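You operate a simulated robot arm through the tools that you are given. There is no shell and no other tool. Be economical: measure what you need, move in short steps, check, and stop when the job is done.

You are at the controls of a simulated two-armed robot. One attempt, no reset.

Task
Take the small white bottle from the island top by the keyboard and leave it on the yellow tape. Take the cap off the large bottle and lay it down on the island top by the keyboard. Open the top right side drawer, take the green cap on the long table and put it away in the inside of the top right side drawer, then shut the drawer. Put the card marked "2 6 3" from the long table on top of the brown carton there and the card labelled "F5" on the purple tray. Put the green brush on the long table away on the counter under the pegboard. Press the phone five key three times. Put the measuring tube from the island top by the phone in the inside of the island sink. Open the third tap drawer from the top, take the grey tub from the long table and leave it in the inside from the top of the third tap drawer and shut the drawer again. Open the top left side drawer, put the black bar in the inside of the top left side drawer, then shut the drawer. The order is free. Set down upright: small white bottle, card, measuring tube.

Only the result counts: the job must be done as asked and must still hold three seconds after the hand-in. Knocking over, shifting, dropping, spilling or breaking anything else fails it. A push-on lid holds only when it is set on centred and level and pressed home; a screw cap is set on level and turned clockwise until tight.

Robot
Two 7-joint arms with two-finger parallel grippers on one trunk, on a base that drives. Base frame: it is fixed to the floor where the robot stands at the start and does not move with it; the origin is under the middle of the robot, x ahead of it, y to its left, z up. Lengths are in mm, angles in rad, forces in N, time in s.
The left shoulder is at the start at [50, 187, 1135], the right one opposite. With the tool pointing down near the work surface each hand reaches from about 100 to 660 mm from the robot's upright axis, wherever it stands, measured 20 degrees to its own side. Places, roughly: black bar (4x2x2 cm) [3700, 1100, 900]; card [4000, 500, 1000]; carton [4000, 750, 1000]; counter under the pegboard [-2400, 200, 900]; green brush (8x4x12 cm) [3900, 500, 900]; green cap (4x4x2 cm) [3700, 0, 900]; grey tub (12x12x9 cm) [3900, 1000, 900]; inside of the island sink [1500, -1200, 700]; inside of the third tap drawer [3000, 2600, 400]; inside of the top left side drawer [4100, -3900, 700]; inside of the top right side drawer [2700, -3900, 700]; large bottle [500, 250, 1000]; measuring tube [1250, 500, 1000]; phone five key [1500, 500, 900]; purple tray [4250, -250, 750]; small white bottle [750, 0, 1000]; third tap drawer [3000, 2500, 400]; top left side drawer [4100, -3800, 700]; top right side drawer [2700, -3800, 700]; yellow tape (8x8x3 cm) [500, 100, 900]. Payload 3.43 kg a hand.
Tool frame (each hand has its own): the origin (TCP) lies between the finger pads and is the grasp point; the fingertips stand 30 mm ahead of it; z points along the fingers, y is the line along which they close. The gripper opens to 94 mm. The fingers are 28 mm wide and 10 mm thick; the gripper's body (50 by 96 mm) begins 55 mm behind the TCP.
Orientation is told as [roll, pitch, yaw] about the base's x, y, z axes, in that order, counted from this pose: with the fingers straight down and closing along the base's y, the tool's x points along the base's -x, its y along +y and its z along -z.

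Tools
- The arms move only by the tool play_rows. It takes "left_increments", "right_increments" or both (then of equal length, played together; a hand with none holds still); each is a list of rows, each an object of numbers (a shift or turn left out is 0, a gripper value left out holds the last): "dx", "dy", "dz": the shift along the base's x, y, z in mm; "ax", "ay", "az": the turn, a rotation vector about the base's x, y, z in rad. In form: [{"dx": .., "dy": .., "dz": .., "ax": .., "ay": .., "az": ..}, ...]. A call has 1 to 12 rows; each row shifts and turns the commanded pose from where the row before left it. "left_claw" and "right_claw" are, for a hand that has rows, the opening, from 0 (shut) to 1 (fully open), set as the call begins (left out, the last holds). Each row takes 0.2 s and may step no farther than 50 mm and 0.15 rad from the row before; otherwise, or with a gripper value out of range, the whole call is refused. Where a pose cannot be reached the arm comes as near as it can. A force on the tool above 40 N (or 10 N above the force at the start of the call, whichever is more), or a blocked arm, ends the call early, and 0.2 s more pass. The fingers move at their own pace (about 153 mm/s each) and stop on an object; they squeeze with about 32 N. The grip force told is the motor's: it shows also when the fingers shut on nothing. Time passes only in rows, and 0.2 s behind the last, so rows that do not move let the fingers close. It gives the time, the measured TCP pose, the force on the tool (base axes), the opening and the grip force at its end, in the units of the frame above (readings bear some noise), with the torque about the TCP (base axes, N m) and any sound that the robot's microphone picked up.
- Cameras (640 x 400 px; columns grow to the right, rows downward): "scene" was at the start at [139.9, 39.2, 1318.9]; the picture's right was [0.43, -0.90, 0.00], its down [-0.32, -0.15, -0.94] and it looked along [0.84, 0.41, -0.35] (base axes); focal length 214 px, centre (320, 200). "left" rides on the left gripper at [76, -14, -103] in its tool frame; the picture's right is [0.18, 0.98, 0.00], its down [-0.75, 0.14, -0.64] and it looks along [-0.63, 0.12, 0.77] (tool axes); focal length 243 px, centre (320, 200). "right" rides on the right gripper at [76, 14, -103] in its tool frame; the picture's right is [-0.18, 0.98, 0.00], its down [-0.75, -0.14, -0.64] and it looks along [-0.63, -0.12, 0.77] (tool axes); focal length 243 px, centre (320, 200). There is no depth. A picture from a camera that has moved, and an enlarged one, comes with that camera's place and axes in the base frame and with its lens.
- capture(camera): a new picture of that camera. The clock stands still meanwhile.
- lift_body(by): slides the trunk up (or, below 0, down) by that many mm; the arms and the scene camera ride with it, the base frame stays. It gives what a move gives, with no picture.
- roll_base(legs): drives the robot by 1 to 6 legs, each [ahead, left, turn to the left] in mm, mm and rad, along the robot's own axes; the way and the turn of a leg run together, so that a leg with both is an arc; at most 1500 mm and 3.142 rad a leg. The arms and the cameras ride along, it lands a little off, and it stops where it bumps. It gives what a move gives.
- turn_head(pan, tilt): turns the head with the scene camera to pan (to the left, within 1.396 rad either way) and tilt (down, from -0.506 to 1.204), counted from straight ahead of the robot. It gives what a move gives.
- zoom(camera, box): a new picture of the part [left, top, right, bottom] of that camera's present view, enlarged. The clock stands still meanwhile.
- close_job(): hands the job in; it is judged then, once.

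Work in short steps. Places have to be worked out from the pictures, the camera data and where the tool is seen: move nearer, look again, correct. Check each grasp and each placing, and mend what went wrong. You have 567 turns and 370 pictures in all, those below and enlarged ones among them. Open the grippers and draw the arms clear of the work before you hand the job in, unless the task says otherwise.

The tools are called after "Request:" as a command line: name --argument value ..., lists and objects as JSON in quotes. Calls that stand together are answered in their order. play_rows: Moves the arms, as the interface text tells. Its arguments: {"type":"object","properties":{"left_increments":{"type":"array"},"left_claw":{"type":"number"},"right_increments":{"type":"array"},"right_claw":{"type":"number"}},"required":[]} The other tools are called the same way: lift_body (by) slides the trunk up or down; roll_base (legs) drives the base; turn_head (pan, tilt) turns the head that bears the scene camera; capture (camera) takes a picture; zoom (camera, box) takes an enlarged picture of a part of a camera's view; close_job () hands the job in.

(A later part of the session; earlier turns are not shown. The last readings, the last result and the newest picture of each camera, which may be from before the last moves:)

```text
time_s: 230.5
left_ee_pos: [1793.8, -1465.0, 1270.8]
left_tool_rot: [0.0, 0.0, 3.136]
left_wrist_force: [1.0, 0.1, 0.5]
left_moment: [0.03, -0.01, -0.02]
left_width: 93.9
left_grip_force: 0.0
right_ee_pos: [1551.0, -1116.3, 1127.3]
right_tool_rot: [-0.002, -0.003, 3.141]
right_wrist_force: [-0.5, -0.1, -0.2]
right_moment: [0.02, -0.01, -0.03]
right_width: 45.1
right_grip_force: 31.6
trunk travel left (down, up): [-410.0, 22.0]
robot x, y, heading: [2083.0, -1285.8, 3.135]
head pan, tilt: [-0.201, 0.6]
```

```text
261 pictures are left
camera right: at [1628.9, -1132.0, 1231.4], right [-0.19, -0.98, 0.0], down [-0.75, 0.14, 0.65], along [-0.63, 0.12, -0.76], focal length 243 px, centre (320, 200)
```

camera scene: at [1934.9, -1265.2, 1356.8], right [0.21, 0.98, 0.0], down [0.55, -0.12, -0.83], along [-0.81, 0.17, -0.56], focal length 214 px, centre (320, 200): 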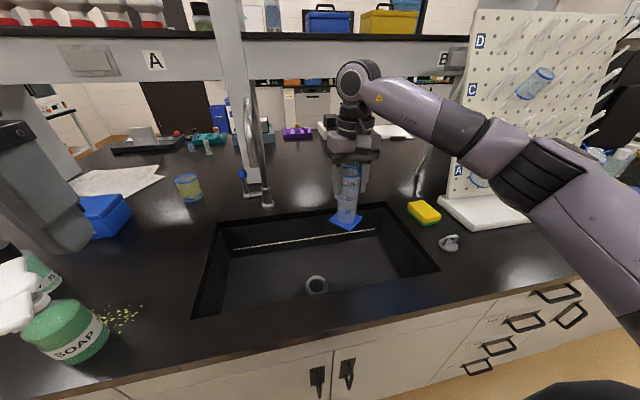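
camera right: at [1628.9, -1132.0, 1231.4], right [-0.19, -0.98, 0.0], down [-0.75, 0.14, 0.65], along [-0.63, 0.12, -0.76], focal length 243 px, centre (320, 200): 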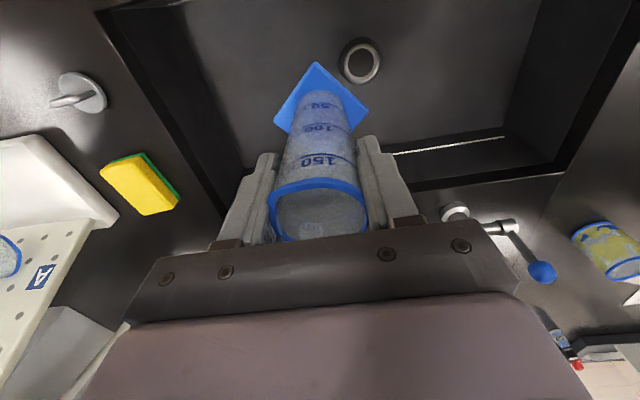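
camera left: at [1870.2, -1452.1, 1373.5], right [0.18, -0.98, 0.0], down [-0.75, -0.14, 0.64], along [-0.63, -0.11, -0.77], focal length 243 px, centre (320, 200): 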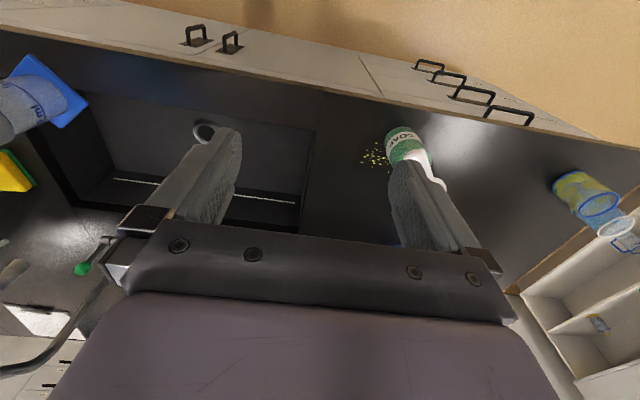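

Nothing is in the way. Descend into the sink.

Request:
play_rows --right_increments '[{"dz": -45}, {"dz": -45}, {"dz": -45}, {"dz": -45}, {"dz": -45}, {"dz": -30}, {}]'

Request:
capture --camera "scene"

Request:
capture --camera "right"

```text
time_s: 232.1
left_ee_pos: [1794.6, -1465.0, 1272.4]
left_tool_rot: [0.0, 0.0, 3.138]
left_wrist_force: [0.0, -0.9, -0.5]
left_moment: [-0.01, 0.01, 0.01]
left_width: 94.3
left_grip_force: 0.1
right_ee_pos: [1552.4, -1118.1, 874.5]
right_tool_rot: [0.0, -0.004, 3.14]
right_wrist_force: [0.5, 0.3, -0.2]
right_moment: [-0.01, -0.02, 0.0]
right_width: 45.1
right_grip_force: 31.6
trunk travel left (down, up): [-410.0, 22.0]
robot x, y, heading: [2082.6, -1284.8, 3.132]
head pan, tilt: [-0.201, 0.6]
```

```text
260 pictures are left
camera scene: at [1934.6, -1265.2, 1356.7], right [0.21, 0.98, 0.0], down [0.55, -0.12, -0.83], along [-0.81, 0.17, -0.56], focal length 214 px, centre (320, 200)
```

scene: 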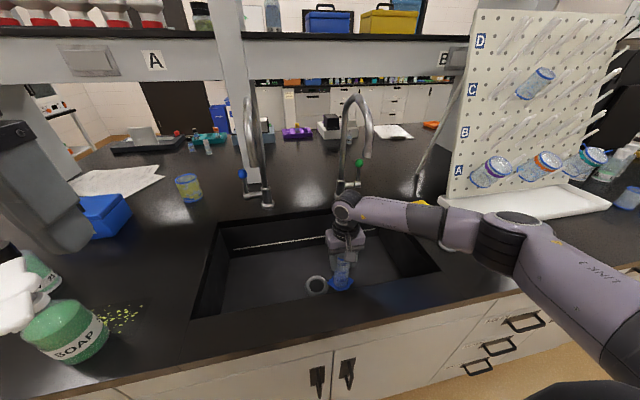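

```text
259 pictures are left
camera right: at [1629.7, -1131.8, 976.9], right [-0.19, -0.98, 0.0], down [-0.75, 0.14, 0.64], along [-0.63, 0.12, -0.76], focal length 243 px, centre (320, 200)
```

right: 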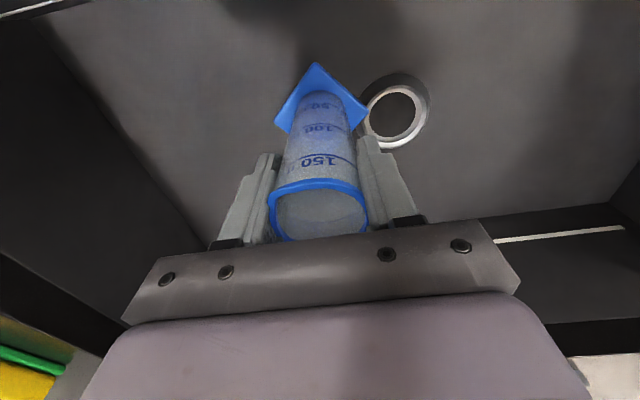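

Shift 15 mm further from the drain and continue down to contact.

Request:
play_rows --right_increments '[{"dy": 15, "dz": -25}, {"dz": -15}, {"dz": -6}, {"dz": -4}, {"dz": -3}, {}]'

```text
time_s: 233.5
left_ee_pos: [1795.5, -1466.6, 1272.7]
left_tool_rot: [-0.002, -0.002, 3.137]
left_wrist_force: [0.7, 0.2, 0.4]
left_moment: [0.0, 0.01, -0.01]
left_width: 93.8
left_grip_force: 0.0
right_ee_pos: [1552.2, -1104.5, 821.3]
right_tool_rot: [0.001, -0.011, 3.141]
right_wrist_force: [0.8, -0.7, 23.8]
right_moment: [-0.07, 0.18, 0.18]
right_width: 45.0
right_grip_force: 32.4
trunk travel left (down, up): [-410.0, 22.0]
robot x, y, heading: [2083.0, -1280.0, 3.136]
head pan, tilt: [-0.201, 0.6]
```

Contact with the sink floor. Ease up, release, and rise straight.

Request:
play_rows --right_increments '[{"dz": 2}, {}]'

Request:
play_rows --right_increments '[{}, {}, {"dz": 20}, {"dz": 30}, {"dz": 40}, {"dz": 45}, {"dz": 45}, {"dz": 45}, {"dz": 45}, {}]' --right_claw 0.8

Request:
capture --camera "right"

Request:
capture --camera "scene"

```text
time_s: 234.1
left_ee_pos: [1794.5, -1466.6, 1272.3]
left_tool_rot: [-0.001, -0.003, 3.136]
left_wrist_force: [-0.1, 0.1, -0.4]
left_moment: [0.0, 0.02, -0.01]
left_width: 94.4
left_grip_force: 0.1
right_ee_pos: [1550.1, -1104.2, 821.3]
right_tool_rot: [0.002, -0.009, 3.142]
right_wrist_force: [-3.9, -4.6, 14.9]
right_moment: [-0.33, 0.63, 0.16]
right_width: 45.1
right_grip_force: 31.6
trunk travel left (down, up): [-410.0, 22.0]
robot x, y, heading: [2084.2, -1282.4, 3.131]
head pan, tilt: [-0.201, 0.6]
```

```text
time_s: 236.3
left_ee_pos: [1793.2, -1465.6, 1271.3]
left_tool_rot: [0.0, 0.0, 3.136]
left_wrist_force: [-1.7, 0.5, -0.8]
left_moment: [-0.02, 0.0, -0.02]
left_width: 94.0
left_grip_force: 0.0
right_ee_pos: [1551.6, -1103.4, 1089.1]
right_tool_rot: [-0.001, -0.003, 3.139]
right_wrist_force: [0.1, 0.2, -0.4]
right_moment: [0.03, 0.02, 0.0]
right_width: 75.0
right_grip_force: 0.1
trunk travel left (down, up): [-410.0, 22.0]
robot x, y, heading: [2083.5, -1285.7, 3.132]
head pan, tilt: [-0.201, 0.6]
```

```text
258 pictures are left
camera right: at [1628.7, -1118.6, 1191.9], right [-0.19, -0.98, 0.0], down [-0.75, 0.14, 0.64], along [-0.63, 0.12, -0.76], focal length 243 px, centre (320, 200)
```

right: 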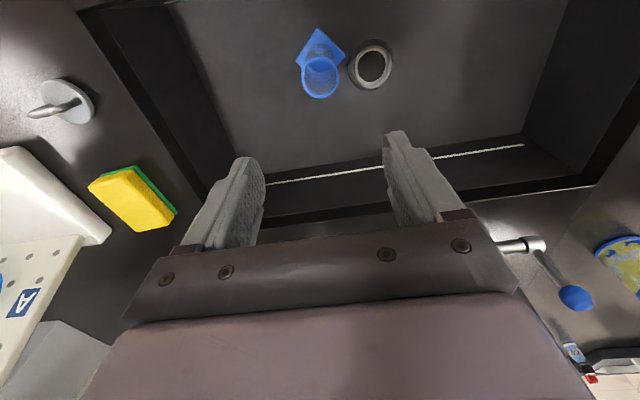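

```text
257 pictures are left
camera scene: at [1934.4, -1265.1, 1356.7], right [0.21, 0.98, 0.0], down [0.55, -0.12, -0.82], along [-0.81, 0.17, -0.57], focal length 214 px, centre (320, 200)
```

scene: 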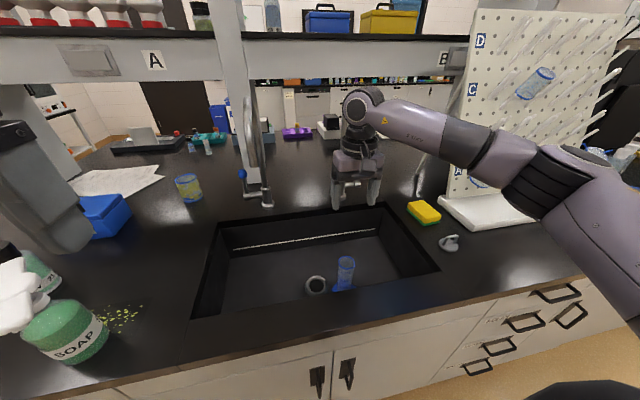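

The tube stands upright in the sink. Retract and drive along to the phone so the key lies in front of the right arm.

Request:
play_rows --right_increments '[{"dz": 45}, {"dx": 40, "dz": 20}, {"dx": 45}, {"dx": 45}, {"dx": 45}, {"dx": 20}, {}]'

Request:
roll_base --legs '[[-160, 0, 0], [0, -1450, 0], [0, -190, 0.005]]'

Request:
turn_head --pan -0.1 --tilt 0.5

Request:
capture --camera "scene"

```text
time_s: 237.9
left_ee_pos: [1793.8, -1465.2, 1272.8]
left_tool_rot: [-0.002, 0.0, 3.138]
left_wrist_force: [0.7, -0.3, -0.4]
left_moment: [0.03, 0.0, 0.0]
left_width: 94.0
left_grip_force: 0.1
right_ee_pos: [1747.5, -1104.1, 1154.9]
right_tool_rot: [0.002, -0.004, 3.139]
right_wrist_force: [0.4, -0.3, 0.1]
right_moment: [-0.02, -0.01, -0.01]
right_width: 75.2
right_grip_force: 0.1
trunk travel left (down, up): [-410.0, 22.0]
robot x, y, heading: [2084.2, -1279.9, 3.13]
head pan, tilt: [-0.201, 0.6]
```

```text
time_s: 253.6
left_ee_pos: [1972.7, 165.2, 1271.4]
left_tool_rot: [0.0, 0.001, 3.136]
left_wrist_force: [-0.5, 0.4, 0.0]
left_moment: [-0.03, -0.02, 0.0]
left_width: 93.8
left_grip_force: 0.2
right_ee_pos: [1927.6, 527.3, 1156.0]
right_tool_rot: [0.0, -0.006, 3.142]
right_wrist_force: [0.2, 0.1, -0.1]
right_moment: [-0.01, 0.02, 0.01]
right_width: 75.2
right_grip_force: 0.0
trunk travel left (down, up): [-410.0, 22.0]
robot x, y, heading: [2255.8, 343.7, 3.137]
head pan, tilt: [-0.201, 0.6]
```

```text
time_s: 254.3
left_ee_pos: [1973.4, 164.7, 1271.8]
left_tool_rot: [0.001, 0.001, 3.134]
left_wrist_force: [0.0, -0.7, 0.2]
left_moment: [-0.02, 0.01, 0.01]
left_width: 94.1
left_grip_force: 0.0
right_ee_pos: [1926.4, 526.8, 1155.3]
right_tool_rot: [-0.001, -0.003, 3.14]
right_wrist_force: [0.3, -0.1, 0.6]
right_moment: [0.02, -0.02, 0.01]
right_width: 75.4
right_grip_force: 0.1
trunk travel left (down, up): [-410.0, 22.0]
robot x, y, heading: [2258.8, 349.9, 3.136]
head pan, tilt: [-0.099, 0.499]
```

```text
256 pictures are left
camera scene: at [2110.0, 356.1, 1365.8], right [0.11, 0.99, 0.0], down [0.48, -0.05, -0.88], along [-0.87, 0.09, -0.48], focal length 214 px, centre (320, 200)
```

scene: 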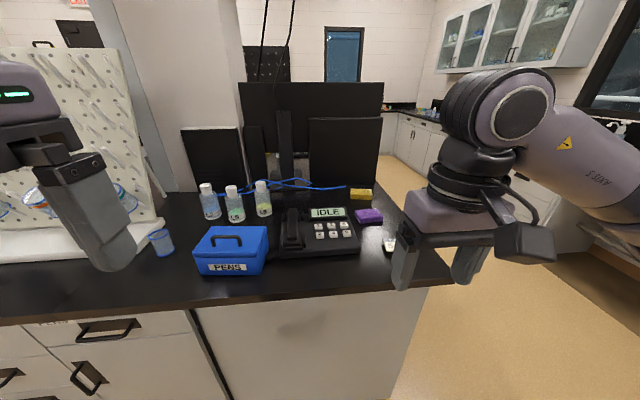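

Drive forward to the edge, then point the closed right fingers above the key.

Request:
roll_base --legs '[[185, 0, 0]]'

Request:
play_rows --right_increments '[{"dx": -40, "dy": -5, "dz": -15}, {"dx": -40, "dy": -5, "dz": -15}, {"dx": -40, "dy": -5, "dz": -15}, {"dx": -40, "dy": -5, "dz": -15}, {"dx": -40, "dy": -5, "dz": -15}, {}]' --right_claw 0

Request:
capture --camera "right"

Request:
capture --camera "scene"

```text
time_s: 255.8
left_ee_pos: [1793.4, 164.2, 1272.6]
left_tool_rot: [0.0, -0.001, 3.14]
left_wrist_force: [0.1, -0.1, -0.2]
left_moment: [0.01, -0.01, 0.02]
left_width: 93.8
left_grip_force: 0.1
right_ee_pos: [1744.9, 526.5, 1156.3]
right_tool_rot: [0.001, -0.005, -3.142]
right_wrist_force: [0.0, -0.4, -0.3]
right_moment: [0.03, -0.02, -0.04]
right_width: 75.3
right_grip_force: 0.0
trunk travel left (down, up): [-410.0, 22.0]
robot x, y, heading: [2079.3, 348.7, 3.14]
head pan, tilt: [-0.099, 0.499]
```

```text
time_s: 257.2
left_ee_pos: [1794.1, 165.7, 1273.1]
left_tool_rot: [0.0, 0.0, 3.14]
left_wrist_force: [0.3, 0.6, 0.4]
left_moment: [-0.02, -0.01, 0.01]
left_width: 94.2
left_grip_force: 0.1
right_ee_pos: [1546.4, 502.0, 1081.4]
right_tool_rot: [-0.003, -0.003, -3.137]
right_wrist_force: [-0.4, 0.2, 0.9]
right_moment: [-0.03, -0.01, -0.03]
right_width: 0.0
right_grip_force: 32.3
trunk travel left (down, up): [-410.0, 22.0]
robot x, y, heading: [2082.4, 349.5, 3.14]
head pan, tilt: [-0.099, 0.499]
```

```text
255 pictures are left
camera right: at [1623.4, 488.1, 1185.2], right [-0.18, -0.98, 0.0], down [-0.75, 0.14, 0.65], along [-0.63, 0.12, -0.76], focal length 243 px, centre (320, 200)
```

right: 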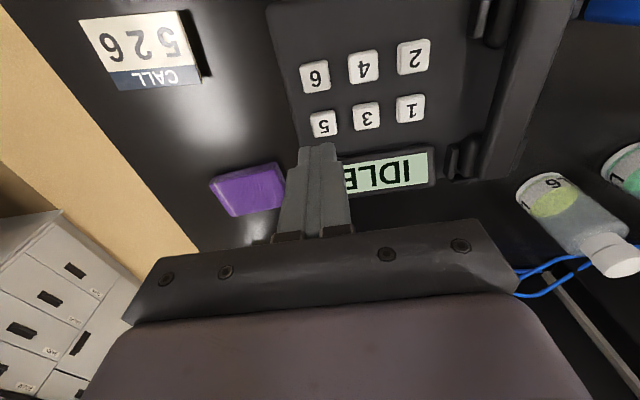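

```text
254 pictures are left
camera scene: at [1930.1, 356.4, 1365.9], right [0.1, 0.99, 0.0], down [0.48, -0.05, -0.88], along [-0.87, 0.09, -0.48], focal length 214 px, centre (320, 200)
```

scene: 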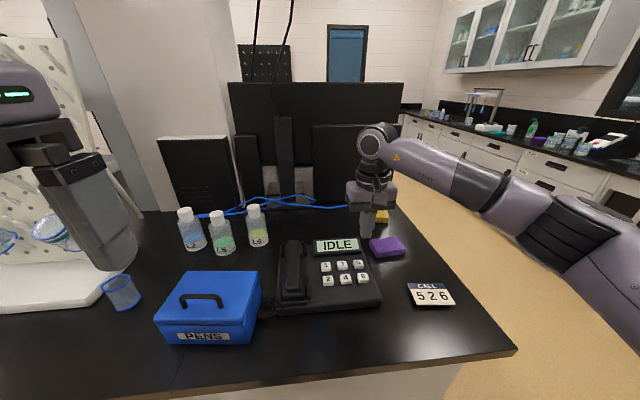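

Key 5 at (1523,503). Position above it and lower close.

Request:
play_rows --right_increments '[{"dx": -23, "dy": 1, "dz": -30}, {"dz": -40}, {"dz": -25}, {}]'

Request:
capture --camera "right"

Request:
zoom --camera "scene" --box '[270, 200, 430, 320]'

```text
time_s: 258.2
left_ee_pos: [1794.3, 163.7, 1272.3]
left_tool_rot: [-0.001, 0.001, 3.14]
left_wrist_force: [-0.3, -0.5, -0.8]
left_moment: [0.01, -0.01, -0.03]
left_width: 93.8
left_grip_force: 0.0
right_ee_pos: [1523.6, 499.7, 986.3]
right_tool_rot: [0.0, -0.005, -3.141]
right_wrist_force: [0.3, 0.7, -0.2]
right_moment: [0.02, -0.03, -0.01]
right_width: 0.0
right_grip_force: 32.4
trunk travel left (down, up): [-410.0, 22.0]
robot x, y, heading: [2082.1, 346.7, 3.141]
head pan, tilt: [-0.099, 0.499]
```

```text
253 pictures are left
camera right: at [1600.2, 485.1, 1089.6], right [-0.18, -0.98, 0.0], down [-0.75, 0.14, 0.65], along [-0.63, 0.12, -0.76], focal length 243 px, centre (320, 200)
```

right: 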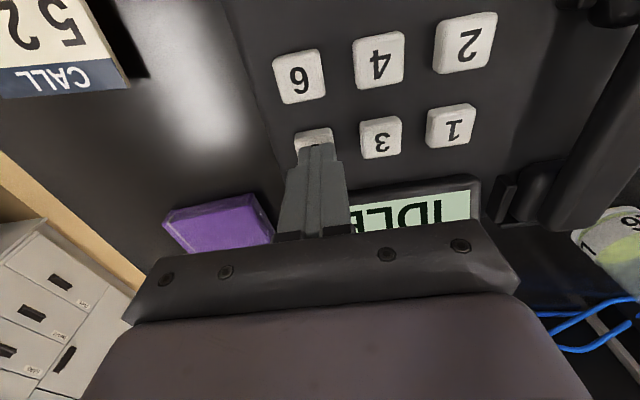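

```text
3.33 times, centred on (350, 260) of scene
camera zoom: at [1929.9, 356.2, 1365.8], right [0.1, 0.99, 0.0], down [0.48, -0.05, -0.88], along [-0.87, 0.09, -0.48], focal length 715 px, centre (220, 0)
```

zoom: 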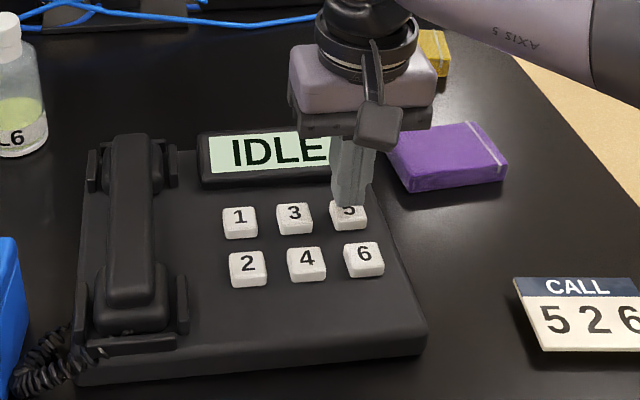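

Aligned over 5. Press slowly.

Request:
play_rows --right_increments '[{"dx": -1, "dy": 2, "dz": -5}, {"dz": -5}, {"dz": -3}, {"dz": -2}, {}]'

```text
time_s: 259.4
left_ee_pos: [1793.6, 164.0, 1272.0]
left_tool_rot: [-0.001, 0.0, 3.141]
left_wrist_force: [-0.1, -0.2, 1.2]
left_moment: [0.03, 0.0, -0.03]
left_width: 94.1
left_grip_force: 0.2
right_ee_pos: [1521.2, 503.2, 971.4]
right_tool_rot: [-0.001, -0.004, -3.141]
right_wrist_force: [0.0, -0.8, 2.1]
right_moment: [0.01, -0.04, 0.0]
right_width: 0.2
right_grip_force: 31.9
trunk travel left (down, up): [-410.0, 22.0]
robot x, y, heading: [2082.4, 344.5, 3.142]
head pan, tilt: [-0.099, 0.499]
heard: click
```

A click was heard at 2 N. Lift and check the display.

Request:
play_rows --right_increments '[{"dz": 5}, {"dz": 10}, {}]'

Request:
zoom --camera "scene" --box '[270, 200, 430, 320]'

```text
time_s: 260.2
left_ee_pos: [1793.7, 163.6, 1272.2]
left_tool_rot: [0.001, -0.001, 3.14]
left_wrist_force: [-0.5, 0.3, 0.5]
left_moment: [0.0, -0.01, 0.0]
left_width: 93.9
left_grip_force: 0.0
right_ee_pos: [1520.4, 501.9, 987.8]
right_tool_rot: [-0.001, -0.005, -3.14]
right_wrist_force: [-0.3, -0.3, 0.0]
right_moment: [-0.01, -0.01, 0.03]
right_width: 0.0
right_grip_force: 32.3
trunk travel left (down, up): [-410.0, 22.0]
robot x, y, heading: [2078.8, 348.9, 3.142]
head pan, tilt: [-0.099, 0.499]
```

```text
3.33 times, centred on (350, 260) of scene
camera zoom: at [1929.7, 356.3, 1365.8], right [0.1, 0.99, 0.0], down [0.48, -0.05, -0.88], along [-0.87, 0.09, -0.48], focal length 715 px, centre (220, 0)
```

zoom: 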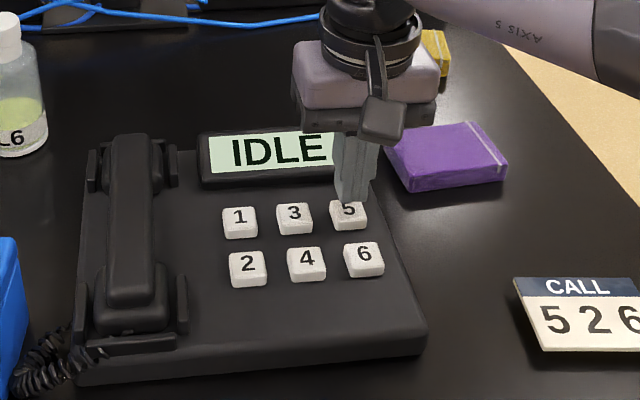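

One click counted. Second press, then release.

Request:
play_rows --right_increments '[{"dz": -7}, {"dz": -5}, {"dz": -3}, {}]'

Request:
play_rows --right_increments '[{"dz": 5}, {"dz": 10}, {}]'

```text
time_s: 261.2
left_ee_pos: [1794.3, 164.3, 1271.9]
left_tool_rot: [-0.001, 0.0, 3.14]
left_wrist_force: [0.4, -0.2, 0.5]
left_moment: [0.0, 0.02, -0.03]
left_width: 94.0
left_grip_force: 0.1
right_ee_pos: [1522.0, 502.4, 971.2]
right_tool_rot: [0.0, -0.004, -3.14]
right_wrist_force: [-0.2, -1.2, 0.8]
right_moment: [0.0, -0.02, -0.01]
right_width: 0.0
right_grip_force: 31.8
trunk travel left (down, up): [-410.0, 22.0]
robot x, y, heading: [2079.3, 345.0, 3.142]
head pan, tilt: [-0.099, 0.499]
```

```text
time_s: 262.0
left_ee_pos: [1793.2, 165.2, 1271.0]
left_tool_rot: [0.0, 0.0, 3.141]
left_wrist_force: [0.4, -0.8, -0.1]
left_moment: [0.03, -0.01, 0.04]
left_width: 94.1
left_grip_force: 0.1
right_ee_pos: [1521.2, 503.0, 987.4]
right_tool_rot: [0.0, -0.003, -3.141]
right_wrist_force: [0.0, -0.9, -0.7]
right_moment: [-0.01, -0.01, -0.03]
right_width: 0.0
right_grip_force: 32.2
trunk travel left (down, up): [-410.0, 22.0]
robot x, y, heading: [2080.4, 348.3, 3.139]
head pan, tilt: [-0.099, 0.499]
```

No click this time (only 0.8 N), so it did not register; press 2 mm deeper.

Request:
play_rows --right_increments '[{"dz": -7}, {"dz": -6}, {"dz": -3}, {"dz": -1}, {}]'

Request:
play_rows --right_increments '[{"dz": 7}, {"dz": 10}, {}]'

```text
time_s: 263.2
left_ee_pos: [1794.2, 164.9, 1272.1]
left_tool_rot: [-0.001, 0.0, 3.14]
left_wrist_force: [-0.1, 0.5, 0.7]
left_moment: [0.03, -0.01, 0.02]
left_width: 94.3
left_grip_force: 0.1
right_ee_pos: [1522.5, 502.6, 971.4]
right_tool_rot: [0.0, -0.005, -3.138]
right_wrist_force: [-1.1, -1.1, 1.7]
right_moment: [-0.03, 0.03, 0.0]
right_width: 0.0
right_grip_force: 32.0
trunk travel left (down, up): [-410.0, 22.0]
robot x, y, heading: [2083.9, 348.8, 3.14]
head pan, tilt: [-0.099, 0.499]
heard: click
```

```text
time_s: 264.0
left_ee_pos: [1793.9, 163.7, 1271.8]
left_tool_rot: [0.0, -0.001, 3.139]
left_wrist_force: [0.2, 0.0, 0.5]
left_moment: [0.02, 0.0, 0.01]
left_width: 94.0
left_grip_force: 0.1
right_ee_pos: [1523.8, 502.0, 988.1]
right_tool_rot: [0.0, -0.004, -3.139]
right_wrist_force: [0.3, -0.5, -0.3]
right_moment: [0.03, -0.03, 0.03]
right_width: 0.1
right_grip_force: 32.4
trunk travel left (down, up): [-410.0, 22.0]
robot x, y, heading: [2079.2, 351.7, 3.14]
head pan, tilt: [-0.099, 0.499]
```

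Second click counted. Third press, same way.

Request:
play_rows --right_increments '[{"dz": -7}, {"dz": -6}, {"dz": -3}, {"dz": -1}, {}]'

Request:
play_rows --right_increments '[{"dz": 7}, {"dz": 10}, {}]'

```text
time_s: 265.2
left_ee_pos: [1793.5, 163.9, 1272.2]
left_tool_rot: [-0.002, 0.0, 3.139]
left_wrist_force: [0.4, 0.4, 0.7]
left_moment: [0.0, 0.02, 0.01]
left_width: 94.1
left_grip_force: 0.1
right_ee_pos: [1521.8, 504.5, 968.9]
right_tool_rot: [0.001, -0.003, -3.14]
right_wrist_force: [-0.9, -1.4, 2.3]
right_moment: [-0.03, -0.01, 0.0]
right_width: 0.0
right_grip_force: 31.7
trunk travel left (down, up): [-410.0, 22.0]
robot x, y, heading: [2079.1, 348.4, 3.142]
head pan, tilt: [-0.099, 0.499]
heard: click
```

```text
time_s: 266.0
left_ee_pos: [1793.7, 164.3, 1272.1]
left_tool_rot: [0.0, 0.001, 3.141]
left_wrist_force: [-0.3, -0.3, -0.4]
left_moment: [-0.01, 0.0, 0.01]
left_width: 94.0
left_grip_force: 0.0
right_ee_pos: [1522.8, 503.5, 985.2]
right_tool_rot: [0.002, -0.003, -3.139]
right_wrist_force: [-0.7, 0.0, -0.1]
right_moment: [0.03, 0.02, -0.02]
right_width: 0.0
right_grip_force: 31.5
trunk travel left (down, up): [-410.0, 22.0]
robot x, y, heading: [2082.8, 345.1, 3.143]
head pan, tilt: [-0.099, 0.499]
```

Three clicks. Retract the hand, back off, turn around toward the long table.

Request:
play_rows --right_increments '[{"dz": 45}, {"dz": 45}, {"dx": 40, "dz": 25}, {"dx": 45, "dz": 20}, {"dx": 45, "dz": 20}, {"dx": 45}, {"dx": 40}, {}]'

Request:
roll_base --legs '[[-400, 0, 0], [0, 0, -1.571], [0, 0, -1.571]]'

Request:
turn_head --pan 0.0 --tilt 0.25

Request:
capture --camera "scene"

```text
time_s: 267.8
left_ee_pos: [1794.3, 164.9, 1271.4]
left_tool_rot: [-0.002, 0.001, 3.141]
left_wrist_force: [0.0, 0.7, 0.0]
left_moment: [0.0, -0.01, 0.01]
left_width: 93.9
left_grip_force: 0.1
right_ee_pos: [1736.7, 504.3, 1141.3]
right_tool_rot: [-0.001, -0.002, -3.139]
right_wrist_force: [0.2, -0.2, 0.3]
right_moment: [-0.01, 0.0, 0.03]
right_width: 0.1
right_grip_force: 32.3
trunk travel left (down, up): [-410.0, 22.0]
robot x, y, heading: [2077.9, 347.4, 3.139]
head pan, tilt: [-0.099, 0.499]
```

```text
time_s: 278.0
left_ee_pos: [2771.1, 520.7, 1272.3]
left_tool_rot: [0.001, -0.001, -0.033]
left_wrist_force: [0.6, -0.1, -0.1]
left_moment: [0.01, -0.02, 0.02]
left_width: 94.0
left_grip_force: 0.0
right_ee_pos: [2818.3, 178.7, 1140.8]
right_tool_rot: [0.001, -0.005, -0.03]
right_wrist_force: [0.3, 0.2, -0.4]
right_moment: [0.0, 0.02, 0.0]
right_width: 0.2
right_grip_force: 31.7
trunk travel left (down, up): [-410.0, 22.0]
robot x, y, heading: [2478.7, 344.7, -0.037]
head pan, tilt: [-0.099, 0.499]
```

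```text
time_s: 278.8
left_ee_pos: [2771.2, 519.9, 1271.8]
left_tool_rot: [0.0, 0.0, -0.033]
left_wrist_force: [0.3, -0.5, -0.1]
left_moment: [0.02, -0.01, 0.01]
left_width: 94.0
left_grip_force: 0.1
right_ee_pos: [2818.2, 179.6, 1141.2]
right_tool_rot: [0.0, -0.003, -0.029]
right_wrist_force: [0.4, 0.6, -0.5]
right_moment: [-0.02, -0.02, 0.02]
right_width: 0.0
right_grip_force: 31.8
trunk travel left (down, up): [-410.0, 22.0]
robot x, y, heading: [2481.3, 344.8, -0.038]
head pan, tilt: [0.0, 0.25]
```

```text
250 pictures are left
camera scene: at [2627.8, 339.6, 1388.9], right [-0.03, -1.0, 0.0], down [-0.25, 0.01, -0.97], along [0.97, -0.03, -0.25], focal length 214 px, centre (320, 200)
```

scene: 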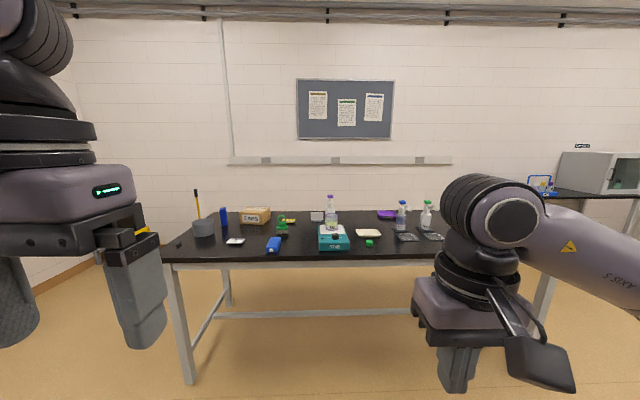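

The long table is ahead (near edge x≈3490). Drive closer and zoom.

Request:
roll_base --legs '[[550, 100, 0.037]]'

Request:
turn_head --pan 0.0 --tilt 0.4

Request:
capture --camera "scene"

Request:
zoom --camera "scene" --box '[100, 120, 300, 245]'

Request:
zoom --camera "scene" --box '[290, 120, 490, 245]'

```text
time_s: 281.9
left_ee_pos: [3293.3, 628.3, 1271.1]
left_tool_rot: [0.001, 0.0, 0.009]
left_wrist_force: [-0.4, -0.3, 0.2]
left_moment: [-0.02, 0.02, 0.01]
left_width: 94.2
left_grip_force: 0.1
right_ee_pos: [3356.1, 289.5, 1141.5]
right_tool_rot: [0.0, -0.003, 0.014]
right_wrist_force: [0.3, -0.8, -0.5]
right_moment: [0.05, 0.02, -0.03]
right_width: 0.1
right_grip_force: 31.9
trunk travel left (down, up): [-410.0, 22.0]
robot x, y, heading: [3006.4, 439.1, 0.008]
head pan, tilt: [0.0, 0.25]
```

```text
time_s: 282.6
left_ee_pos: [3294.1, 628.5, 1270.9]
left_tool_rot: [0.002, 0.001, 0.008]
left_wrist_force: [-0.1, 0.4, -0.2]
left_moment: [0.01, -0.01, 0.02]
left_width: 94.0
left_grip_force: 0.1
right_ee_pos: [3354.2, 289.0, 1140.9]
right_tool_rot: [0.001, -0.003, 0.014]
right_wrist_force: [-0.4, 0.4, -0.3]
right_moment: [-0.01, -0.02, 0.01]
right_width: 0.1
right_grip_force: 31.8
trunk travel left (down, up): [-410.0, 22.0]
robot x, y, heading: [3006.3, 442.2, 0.007]
head pan, tilt: [0.0, 0.4]
```

```text
249 pictures are left
camera scene: at [3157.1, 441.6, 1375.0], right [0.01, -1.0, 0.0], down [-0.39, 0.0, -0.92], along [0.92, 0.01, -0.39], focal length 214 px, centre (320, 200)
```

scene: 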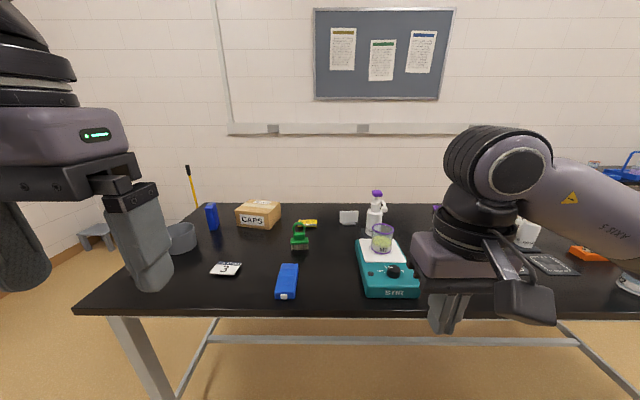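

```text
3.20 times, centred on (200, 182) of scene
camera zoom: at [3157.1, 441.6, 1375.0], right [0.01, -1.0, 0.0], down [-0.39, 0.0, -0.92], along [0.92, 0.01, -0.39], focal length 686 px, centre (704, 256)
```

zoom: 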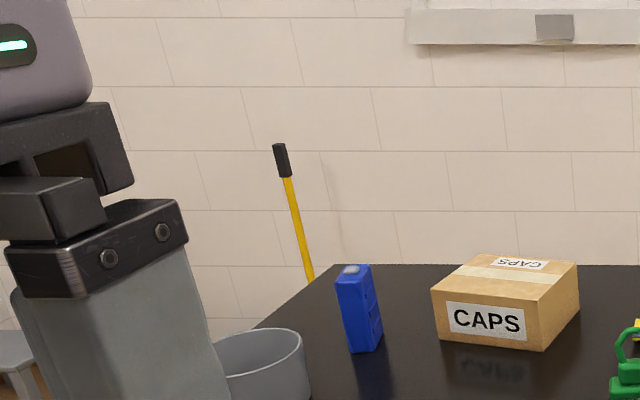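

```text
3.20 times, centred on (390, 182) of scene
camera zoom: at [3157.1, 441.6, 1375.0], right [0.01, -1.0, 0.0], down [-0.39, 0.0, -0.92], along [0.92, 0.01, -0.39], focal length 686 px, centre (96, 256)
```

zoom: 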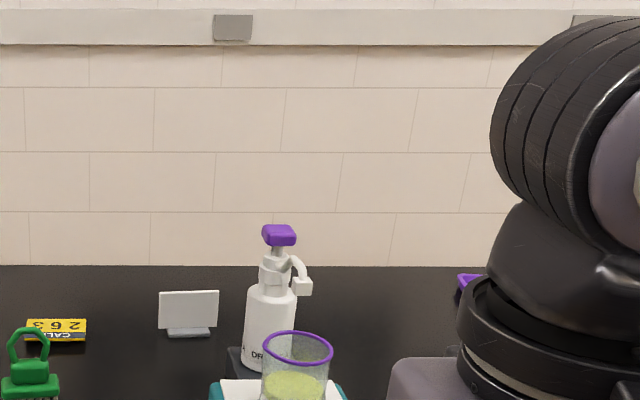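

Request:
zoom --camera "scene" --box '[200, 190, 440, 310]'

Request:
zoom --camera "scene" --box '[280, 200, 370, 250]'

Request:
zoom --camera "scene" --box '[190, 240, 310, 310]'

```text
2.67 times, centred on (320, 250) of scene
camera zoom: at [3157.1, 441.6, 1375.0], right [0.01, -1.0, 0.0], down [-0.39, 0.0, -0.92], along [0.92, 0.01, -0.39], focal length 572 px, centre (320, 67)
```

zoom: 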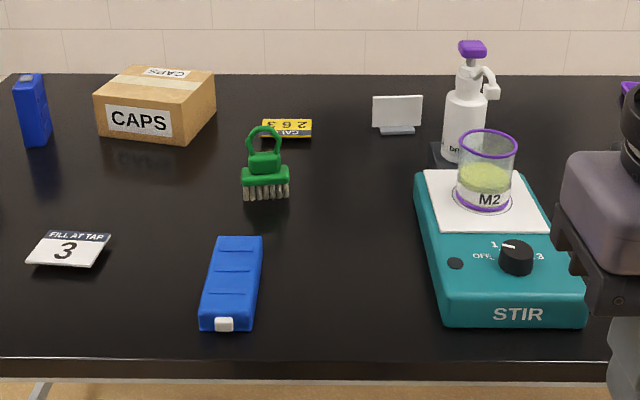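

```text
7.11 times, centred on (325, 225) of scene
camera zoom: at [3157.1, 441.6, 1375.0], right [0.01, -1.0, 0.0], down [-0.39, 0.0, -0.92], along [0.92, 0.01, -0.39], focal length 1525 px, centre (284, 22)
```

zoom: 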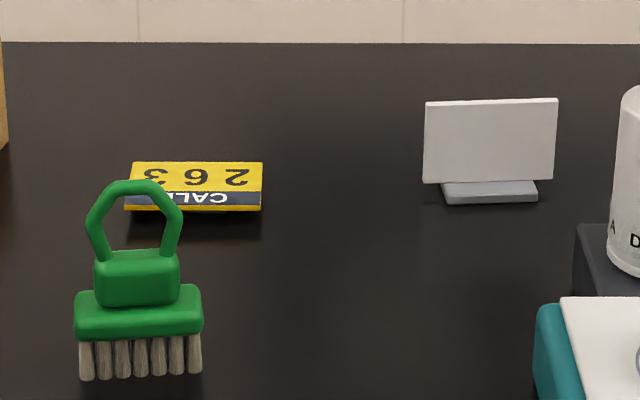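

```text
5.33 times, centred on (250, 275) of scene
camera zoom: at [3157.1, 441.6, 1375.0], right [0.01, -1.0, 0.0], down [-0.39, 0.0, -0.92], along [0.92, 0.01, -0.39], focal length 1144 px, centre (693, -200)
```

zoom: 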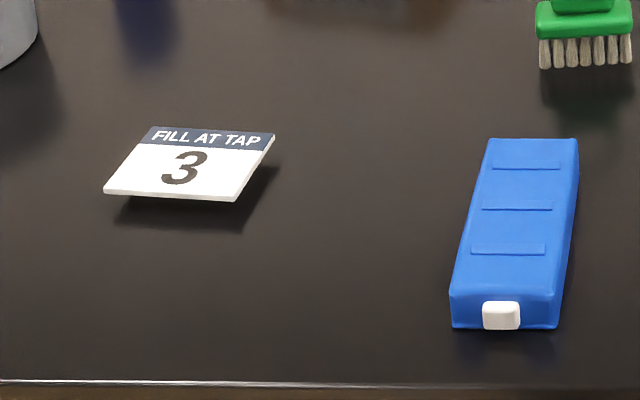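

The "2 6 3" card lies flat near (4003,511); the standing white card near (3996,322) may be F5 (seen from behind). I raise the right hand and creep forward to learn how close the base may go.

Request:
play_rows --right_increments '[{"dx": -30, "dz": 38}, {"dx": -30, "dz": 38}, {"dx": -20, "dz": 30}, {}]'

Request:
roll_base --legs '[[250, 0, 0], [100, 0, 0], [100, 0, 0]]'

Request:
turn_head --pan 0.0 --tilt 0.6

Request:
capture --camera "scene"

```text
time_s: 283.6
left_ee_pos: [3293.3, 628.1, 1271.2]
left_tool_rot: [0.0, 0.001, 0.008]
left_wrist_force: [0.4, 0.6, -0.6]
left_moment: [-0.02, 0.01, 0.01]
left_width: 94.0
left_grip_force: 0.1
right_ee_pos: [3272.8, 290.6, 1245.5]
right_tool_rot: [0.0, -0.006, 0.015]
right_wrist_force: [-1.0, -0.2, 0.2]
right_moment: [0.01, 0.01, 0.0]
right_width: 0.0
right_grip_force: 32.0
trunk travel left (down, up): [-410.0, 22.0]
robot x, y, heading: [3009.8, 443.9, 0.011]
head pan, tilt: [0.0, 0.4]
```

```text
time_s: 286.9
left_ee_pos: [3743.8, 634.0, 1273.0]
left_tool_rot: [-0.001, -0.002, 0.014]
left_wrist_force: [0.9, 0.4, 0.3]
left_moment: [0.02, -0.04, -0.04]
left_width: 94.1
left_grip_force: 0.2
right_ee_pos: [3723.9, 296.3, 1244.8]
right_tool_rot: [0.001, -0.004, 0.018]
right_wrist_force: [-0.6, -0.5, -0.2]
right_moment: [-0.01, 0.02, 0.02]
right_width: 0.0
right_grip_force: 31.7
trunk travel left (down, up): [-410.0, 22.0]
robot x, y, heading: [3456.6, 443.9, 0.012]
head pan, tilt: [0.0, 0.4]
```

```text
time_s: 287.6
left_ee_pos: [3743.2, 634.8, 1271.4]
left_tool_rot: [0.0, 0.0, 0.012]
left_wrist_force: [0.9, -0.1, 0.3]
left_moment: [0.02, 0.02, 0.0]
left_width: 94.4
left_grip_force: 0.1
right_ee_pos: [3723.2, 295.3, 1245.4]
right_tool_rot: [-0.001, -0.003, 0.017]
right_wrist_force: [-0.3, 0.1, -0.5]
right_moment: [0.0, 0.0, -0.02]
right_width: 0.2
right_grip_force: 31.9
trunk travel left (down, up): [-410.0, 22.0]
robot x, y, heading: [3458.4, 446.5, 0.012]
head pan, tilt: [0.0, 0.6]
```

```text
243 pictures are left
camera scene: at [3603.4, 446.8, 1356.8], right [0.01, -1.0, 0.0], down [-0.56, -0.01, -0.83], along [0.83, 0.01, -0.56], focal length 214 px, centre (320, 200)
```

scene: 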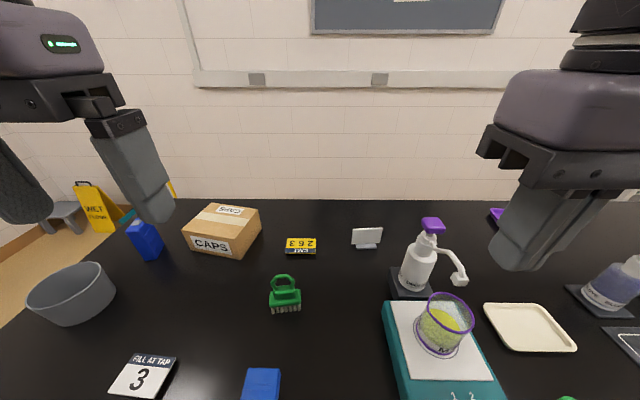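

Base goes under the table. The table top seems lower (≈850–860). Look with the hand cameras for better geometry.

Request:
capture --camera "left"

Request:
capture --camera "right"

Request:
zoom --camera "scene" --box '[170, 190, 400, 330]'

```text
242 pictures are left
camera left: at [3667.8, 618.4, 1373.6], right [-0.2, 0.98, 0.0], down [0.75, 0.15, 0.64], along [0.63, 0.13, -0.77], focal length 243 px, centre (320, 200)
```

left: 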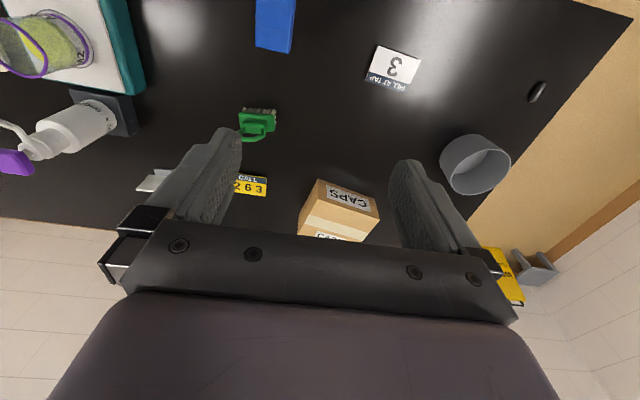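

```text
241 pictures are left
camera right: at [3647.7, 308.5, 1348.7], right [0.17, 0.99, 0.0], down [0.75, -0.13, 0.65], along [0.64, -0.11, -0.76], focal length 243 px, centre (320, 200)
```

right: 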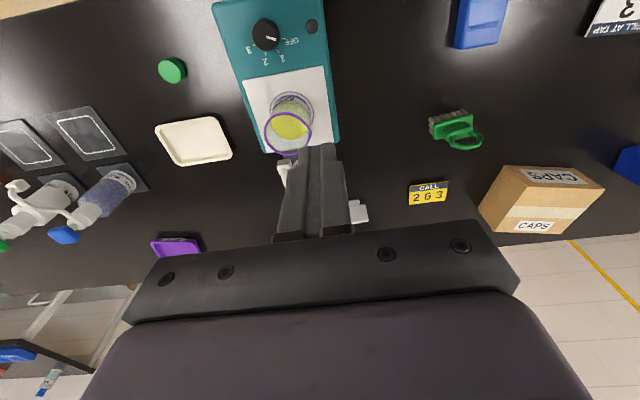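

```text
2.78 times, centred on (285, 260) of scene
camera zoom: at [3603.4, 446.8, 1356.8], right [0.01, -1.0, 0.0], down [-0.56, -0.01, -0.83], along [0.83, 0.01, -0.56], focal length 597 px, centre (417, 33)
```

zoom: 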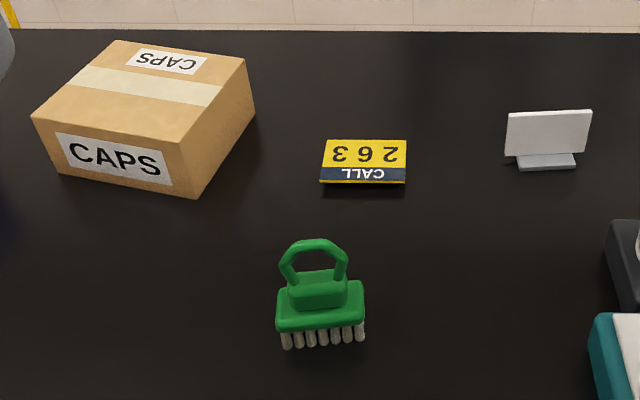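

Triangulated: table z≈857, card "2 6 3" at (4077,515), carton around (4085,735). I shift the robot left to y≈745 so the right arm faces the card straight on.

Request:
roll_base --legs '[[0, 300, -0.012]]'

Request:
capture --camera "scene"

Request:
capture --camera "right"

```text
time_s: 290.8
left_ee_pos: [3743.0, 927.1, 1272.1]
left_tool_rot: [-0.001, 0.0, 0.003]
left_wrist_force: [-0.5, 1.2, 0.1]
left_moment: [-0.03, -0.03, -0.01]
left_width: 94.0
left_grip_force: 0.0
right_ee_pos: [3720.4, 588.8, 1245.2]
right_tool_rot: [0.0, -0.002, 0.007]
right_wrist_force: [0.9, 0.2, -0.4]
right_moment: [0.02, -0.02, 0.0]
right_width: 0.0
right_grip_force: 31.7
trunk travel left (down, up): [-410.0, 22.0]
robot x, y, heading: [3459.4, 743.5, 0.004]
head pan, tilt: [0.0, 0.6]
```

```text
239 pictures are left
camera scene: at [3601.3, 740.7, 1356.7], right [0.0, -1.0, 0.0], down [-0.56, 0.0, -0.83], along [0.83, 0.0, -0.56], focal length 214 px, centre (320, 200)
```

scene: 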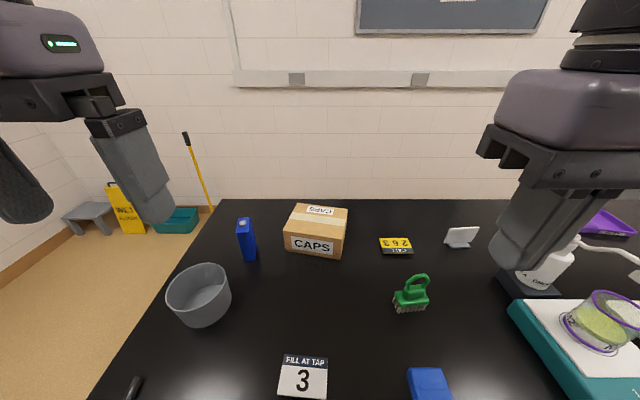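

```text
238 pictures are left
camera right: at [3644.3, 602.0, 1348.8], right [0.18, 0.98, 0.0], down [0.75, -0.14, 0.65], along [0.64, -0.11, -0.76], focal length 243 px, centre (320, 200)
```

right: 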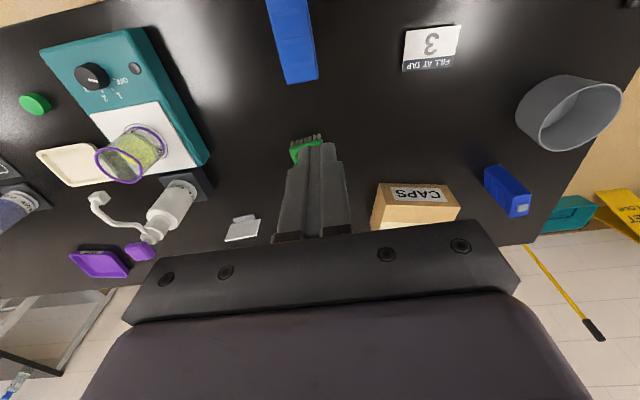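

Extend the right hand forward over the brush area to view the card closely.

Request:
play_rows --right_increments '[{"dx": 38, "dy": -10, "dz": -22}, {"dx": 38, "dy": -10, "dz": -22}, {"dx": 38, "dy": -10, "dz": -22}, {"dx": 38, "dy": -10, "dz": -22}, {"dx": 38, "dy": -10, "dz": -22}, {"dx": 38, "dy": -10, "dz": -22}, {}]' --right_claw 1

Request:
capture --camera "right"

```text
time_s: 292.4
left_ee_pos: [3744.2, 927.5, 1272.4]
left_tool_rot: [0.001, -0.002, 0.005]
left_wrist_force: [-1.3, 1.2, -0.2]
left_moment: [0.0, -0.03, 0.01]
left_width: 93.9
left_grip_force: 0.1
right_ee_pos: [3948.7, 525.1, 1112.3]
right_tool_rot: [0.001, -0.006, 0.006]
right_wrist_force: [0.0, -0.9, -0.4]
right_moment: [0.0, -0.01, 0.02]
right_width: 94.1
right_grip_force: 0.1
trunk travel left (down, up): [-410.0, 22.0]
robot x, y, heading: [3456.6, 742.3, -0.002]
head pan, tilt: [0.0, 0.6]
```

```text
237 pictures are left
camera right: at [3872.3, 539.1, 1215.7], right [0.18, 0.98, 0.0], down [0.75, -0.13, 0.65], along [0.64, -0.11, -0.76], focal length 243 px, centre (320, 200)
```

right: 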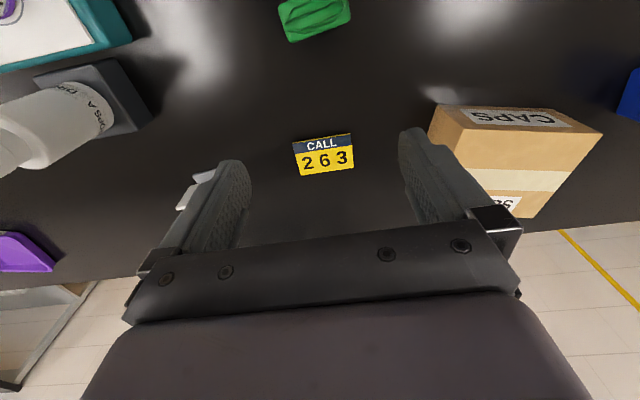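

Request:
zoom --camera "right" --box '[270, 110, 380, 200]'

Request:
zoom --camera "scene" --box '[270, 190, 490, 320]'

```text
4.44 times, centred on (325, 155) of right
camera zoom: at [3872.3, 539.1, 1215.7], right [0.18, 0.98, 0.0], down [0.75, -0.13, 0.65], along [0.64, -0.11, -0.76], focal length 1078 px, centre (298, 400)
```

zoom: 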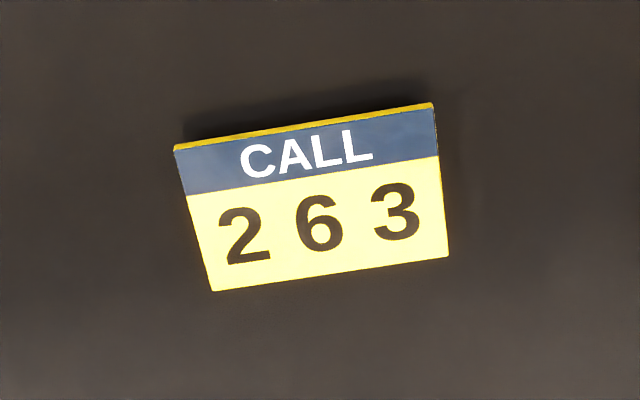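

```text
2.91 times, centred on (380, 255) of scene
camera zoom: at [3600.9, 740.5, 1356.8], right [0.0, -1.0, 0.0], down [-0.56, 0.0, -0.83], along [0.83, 0.0, -0.56], focal length 624 px, centre (146, 40)
```

zoom: 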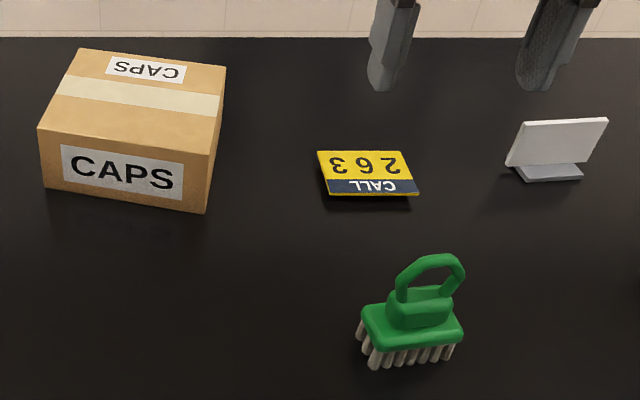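

I need the true table height; probe it with the closed right fingertips at a free spot near (3965,600).

Request:
play_rows --right_increments '[{"dx": 10, "dy": 35, "dz": -30}, {"dx": 10, "dy": 40, "dz": -25}, {"dz": -45}, {"dz": -45}, {"dz": -45}, {}]' --right_claw 0

Request:
play_rows --right_increments '[{"dz": -10}, {"dz": -6}, {"dz": -6}, {"dz": -6}, {"dz": -6}, {"dz": -6}, {"dz": -6}]'

Request:
capture --camera "right"

```text
time_s: 293.8
left_ee_pos: [3743.7, 925.8, 1272.3]
left_tool_rot: [-0.001, 0.0, 0.004]
left_wrist_force: [-0.8, 1.1, 0.3]
left_moment: [0.01, 0.01, 0.01]
left_width: 93.9
left_grip_force: 0.0
right_ee_pos: [3964.7, 603.1, 923.7]
right_tool_rot: [0.001, -0.006, 0.007]
right_wrist_force: [-0.1, -0.4, -0.4]
right_moment: [-0.01, -0.01, -0.01]
right_width: 0.0
right_grip_force: 31.8
trunk travel left (down, up): [-410.0, 22.0]
robot x, y, heading: [3455.4, 741.4, 0.002]
head pan, tilt: [0.0, 0.6]
```

```text
time_s: 295.3
left_ee_pos: [3741.9, 925.0, 1273.0]
left_tool_rot: [0.001, -0.004, 0.002]
left_wrist_force: [-0.3, 0.1, 0.9]
left_moment: [-0.01, -0.01, 0.02]
left_width: 94.1
left_grip_force: 0.0
right_ee_pos: [3968.8, 603.3, 890.1]
right_tool_rot: [0.001, -0.009, 0.007]
right_wrist_force: [-15.1, -4.7, 18.3]
right_moment: [-0.22, 0.72, 0.01]
right_width: 0.0
right_grip_force: 32.4
trunk travel left (down, up): [-410.0, 22.0]
robot x, y, heading: [3455.2, 743.1, -0.0]
head pan, tilt: [0.0, 0.6]
stopped in row 7 (right hand): the force on the tool passed its limit at 48 N (the readings are from after the stop); the commanded pose is now the measured one
```

```text
234 pictures are left
camera right: at [3890.8, 616.9, 993.2], right [0.18, 0.98, 0.0], down [0.75, -0.14, 0.65], along [0.64, -0.11, -0.76], focal length 243 px, centre (320, 200)
```

right: 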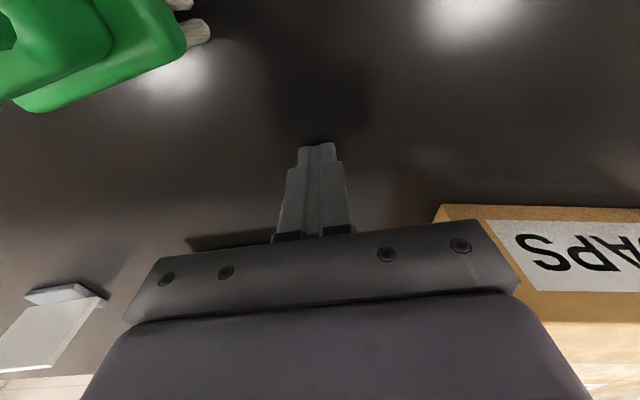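

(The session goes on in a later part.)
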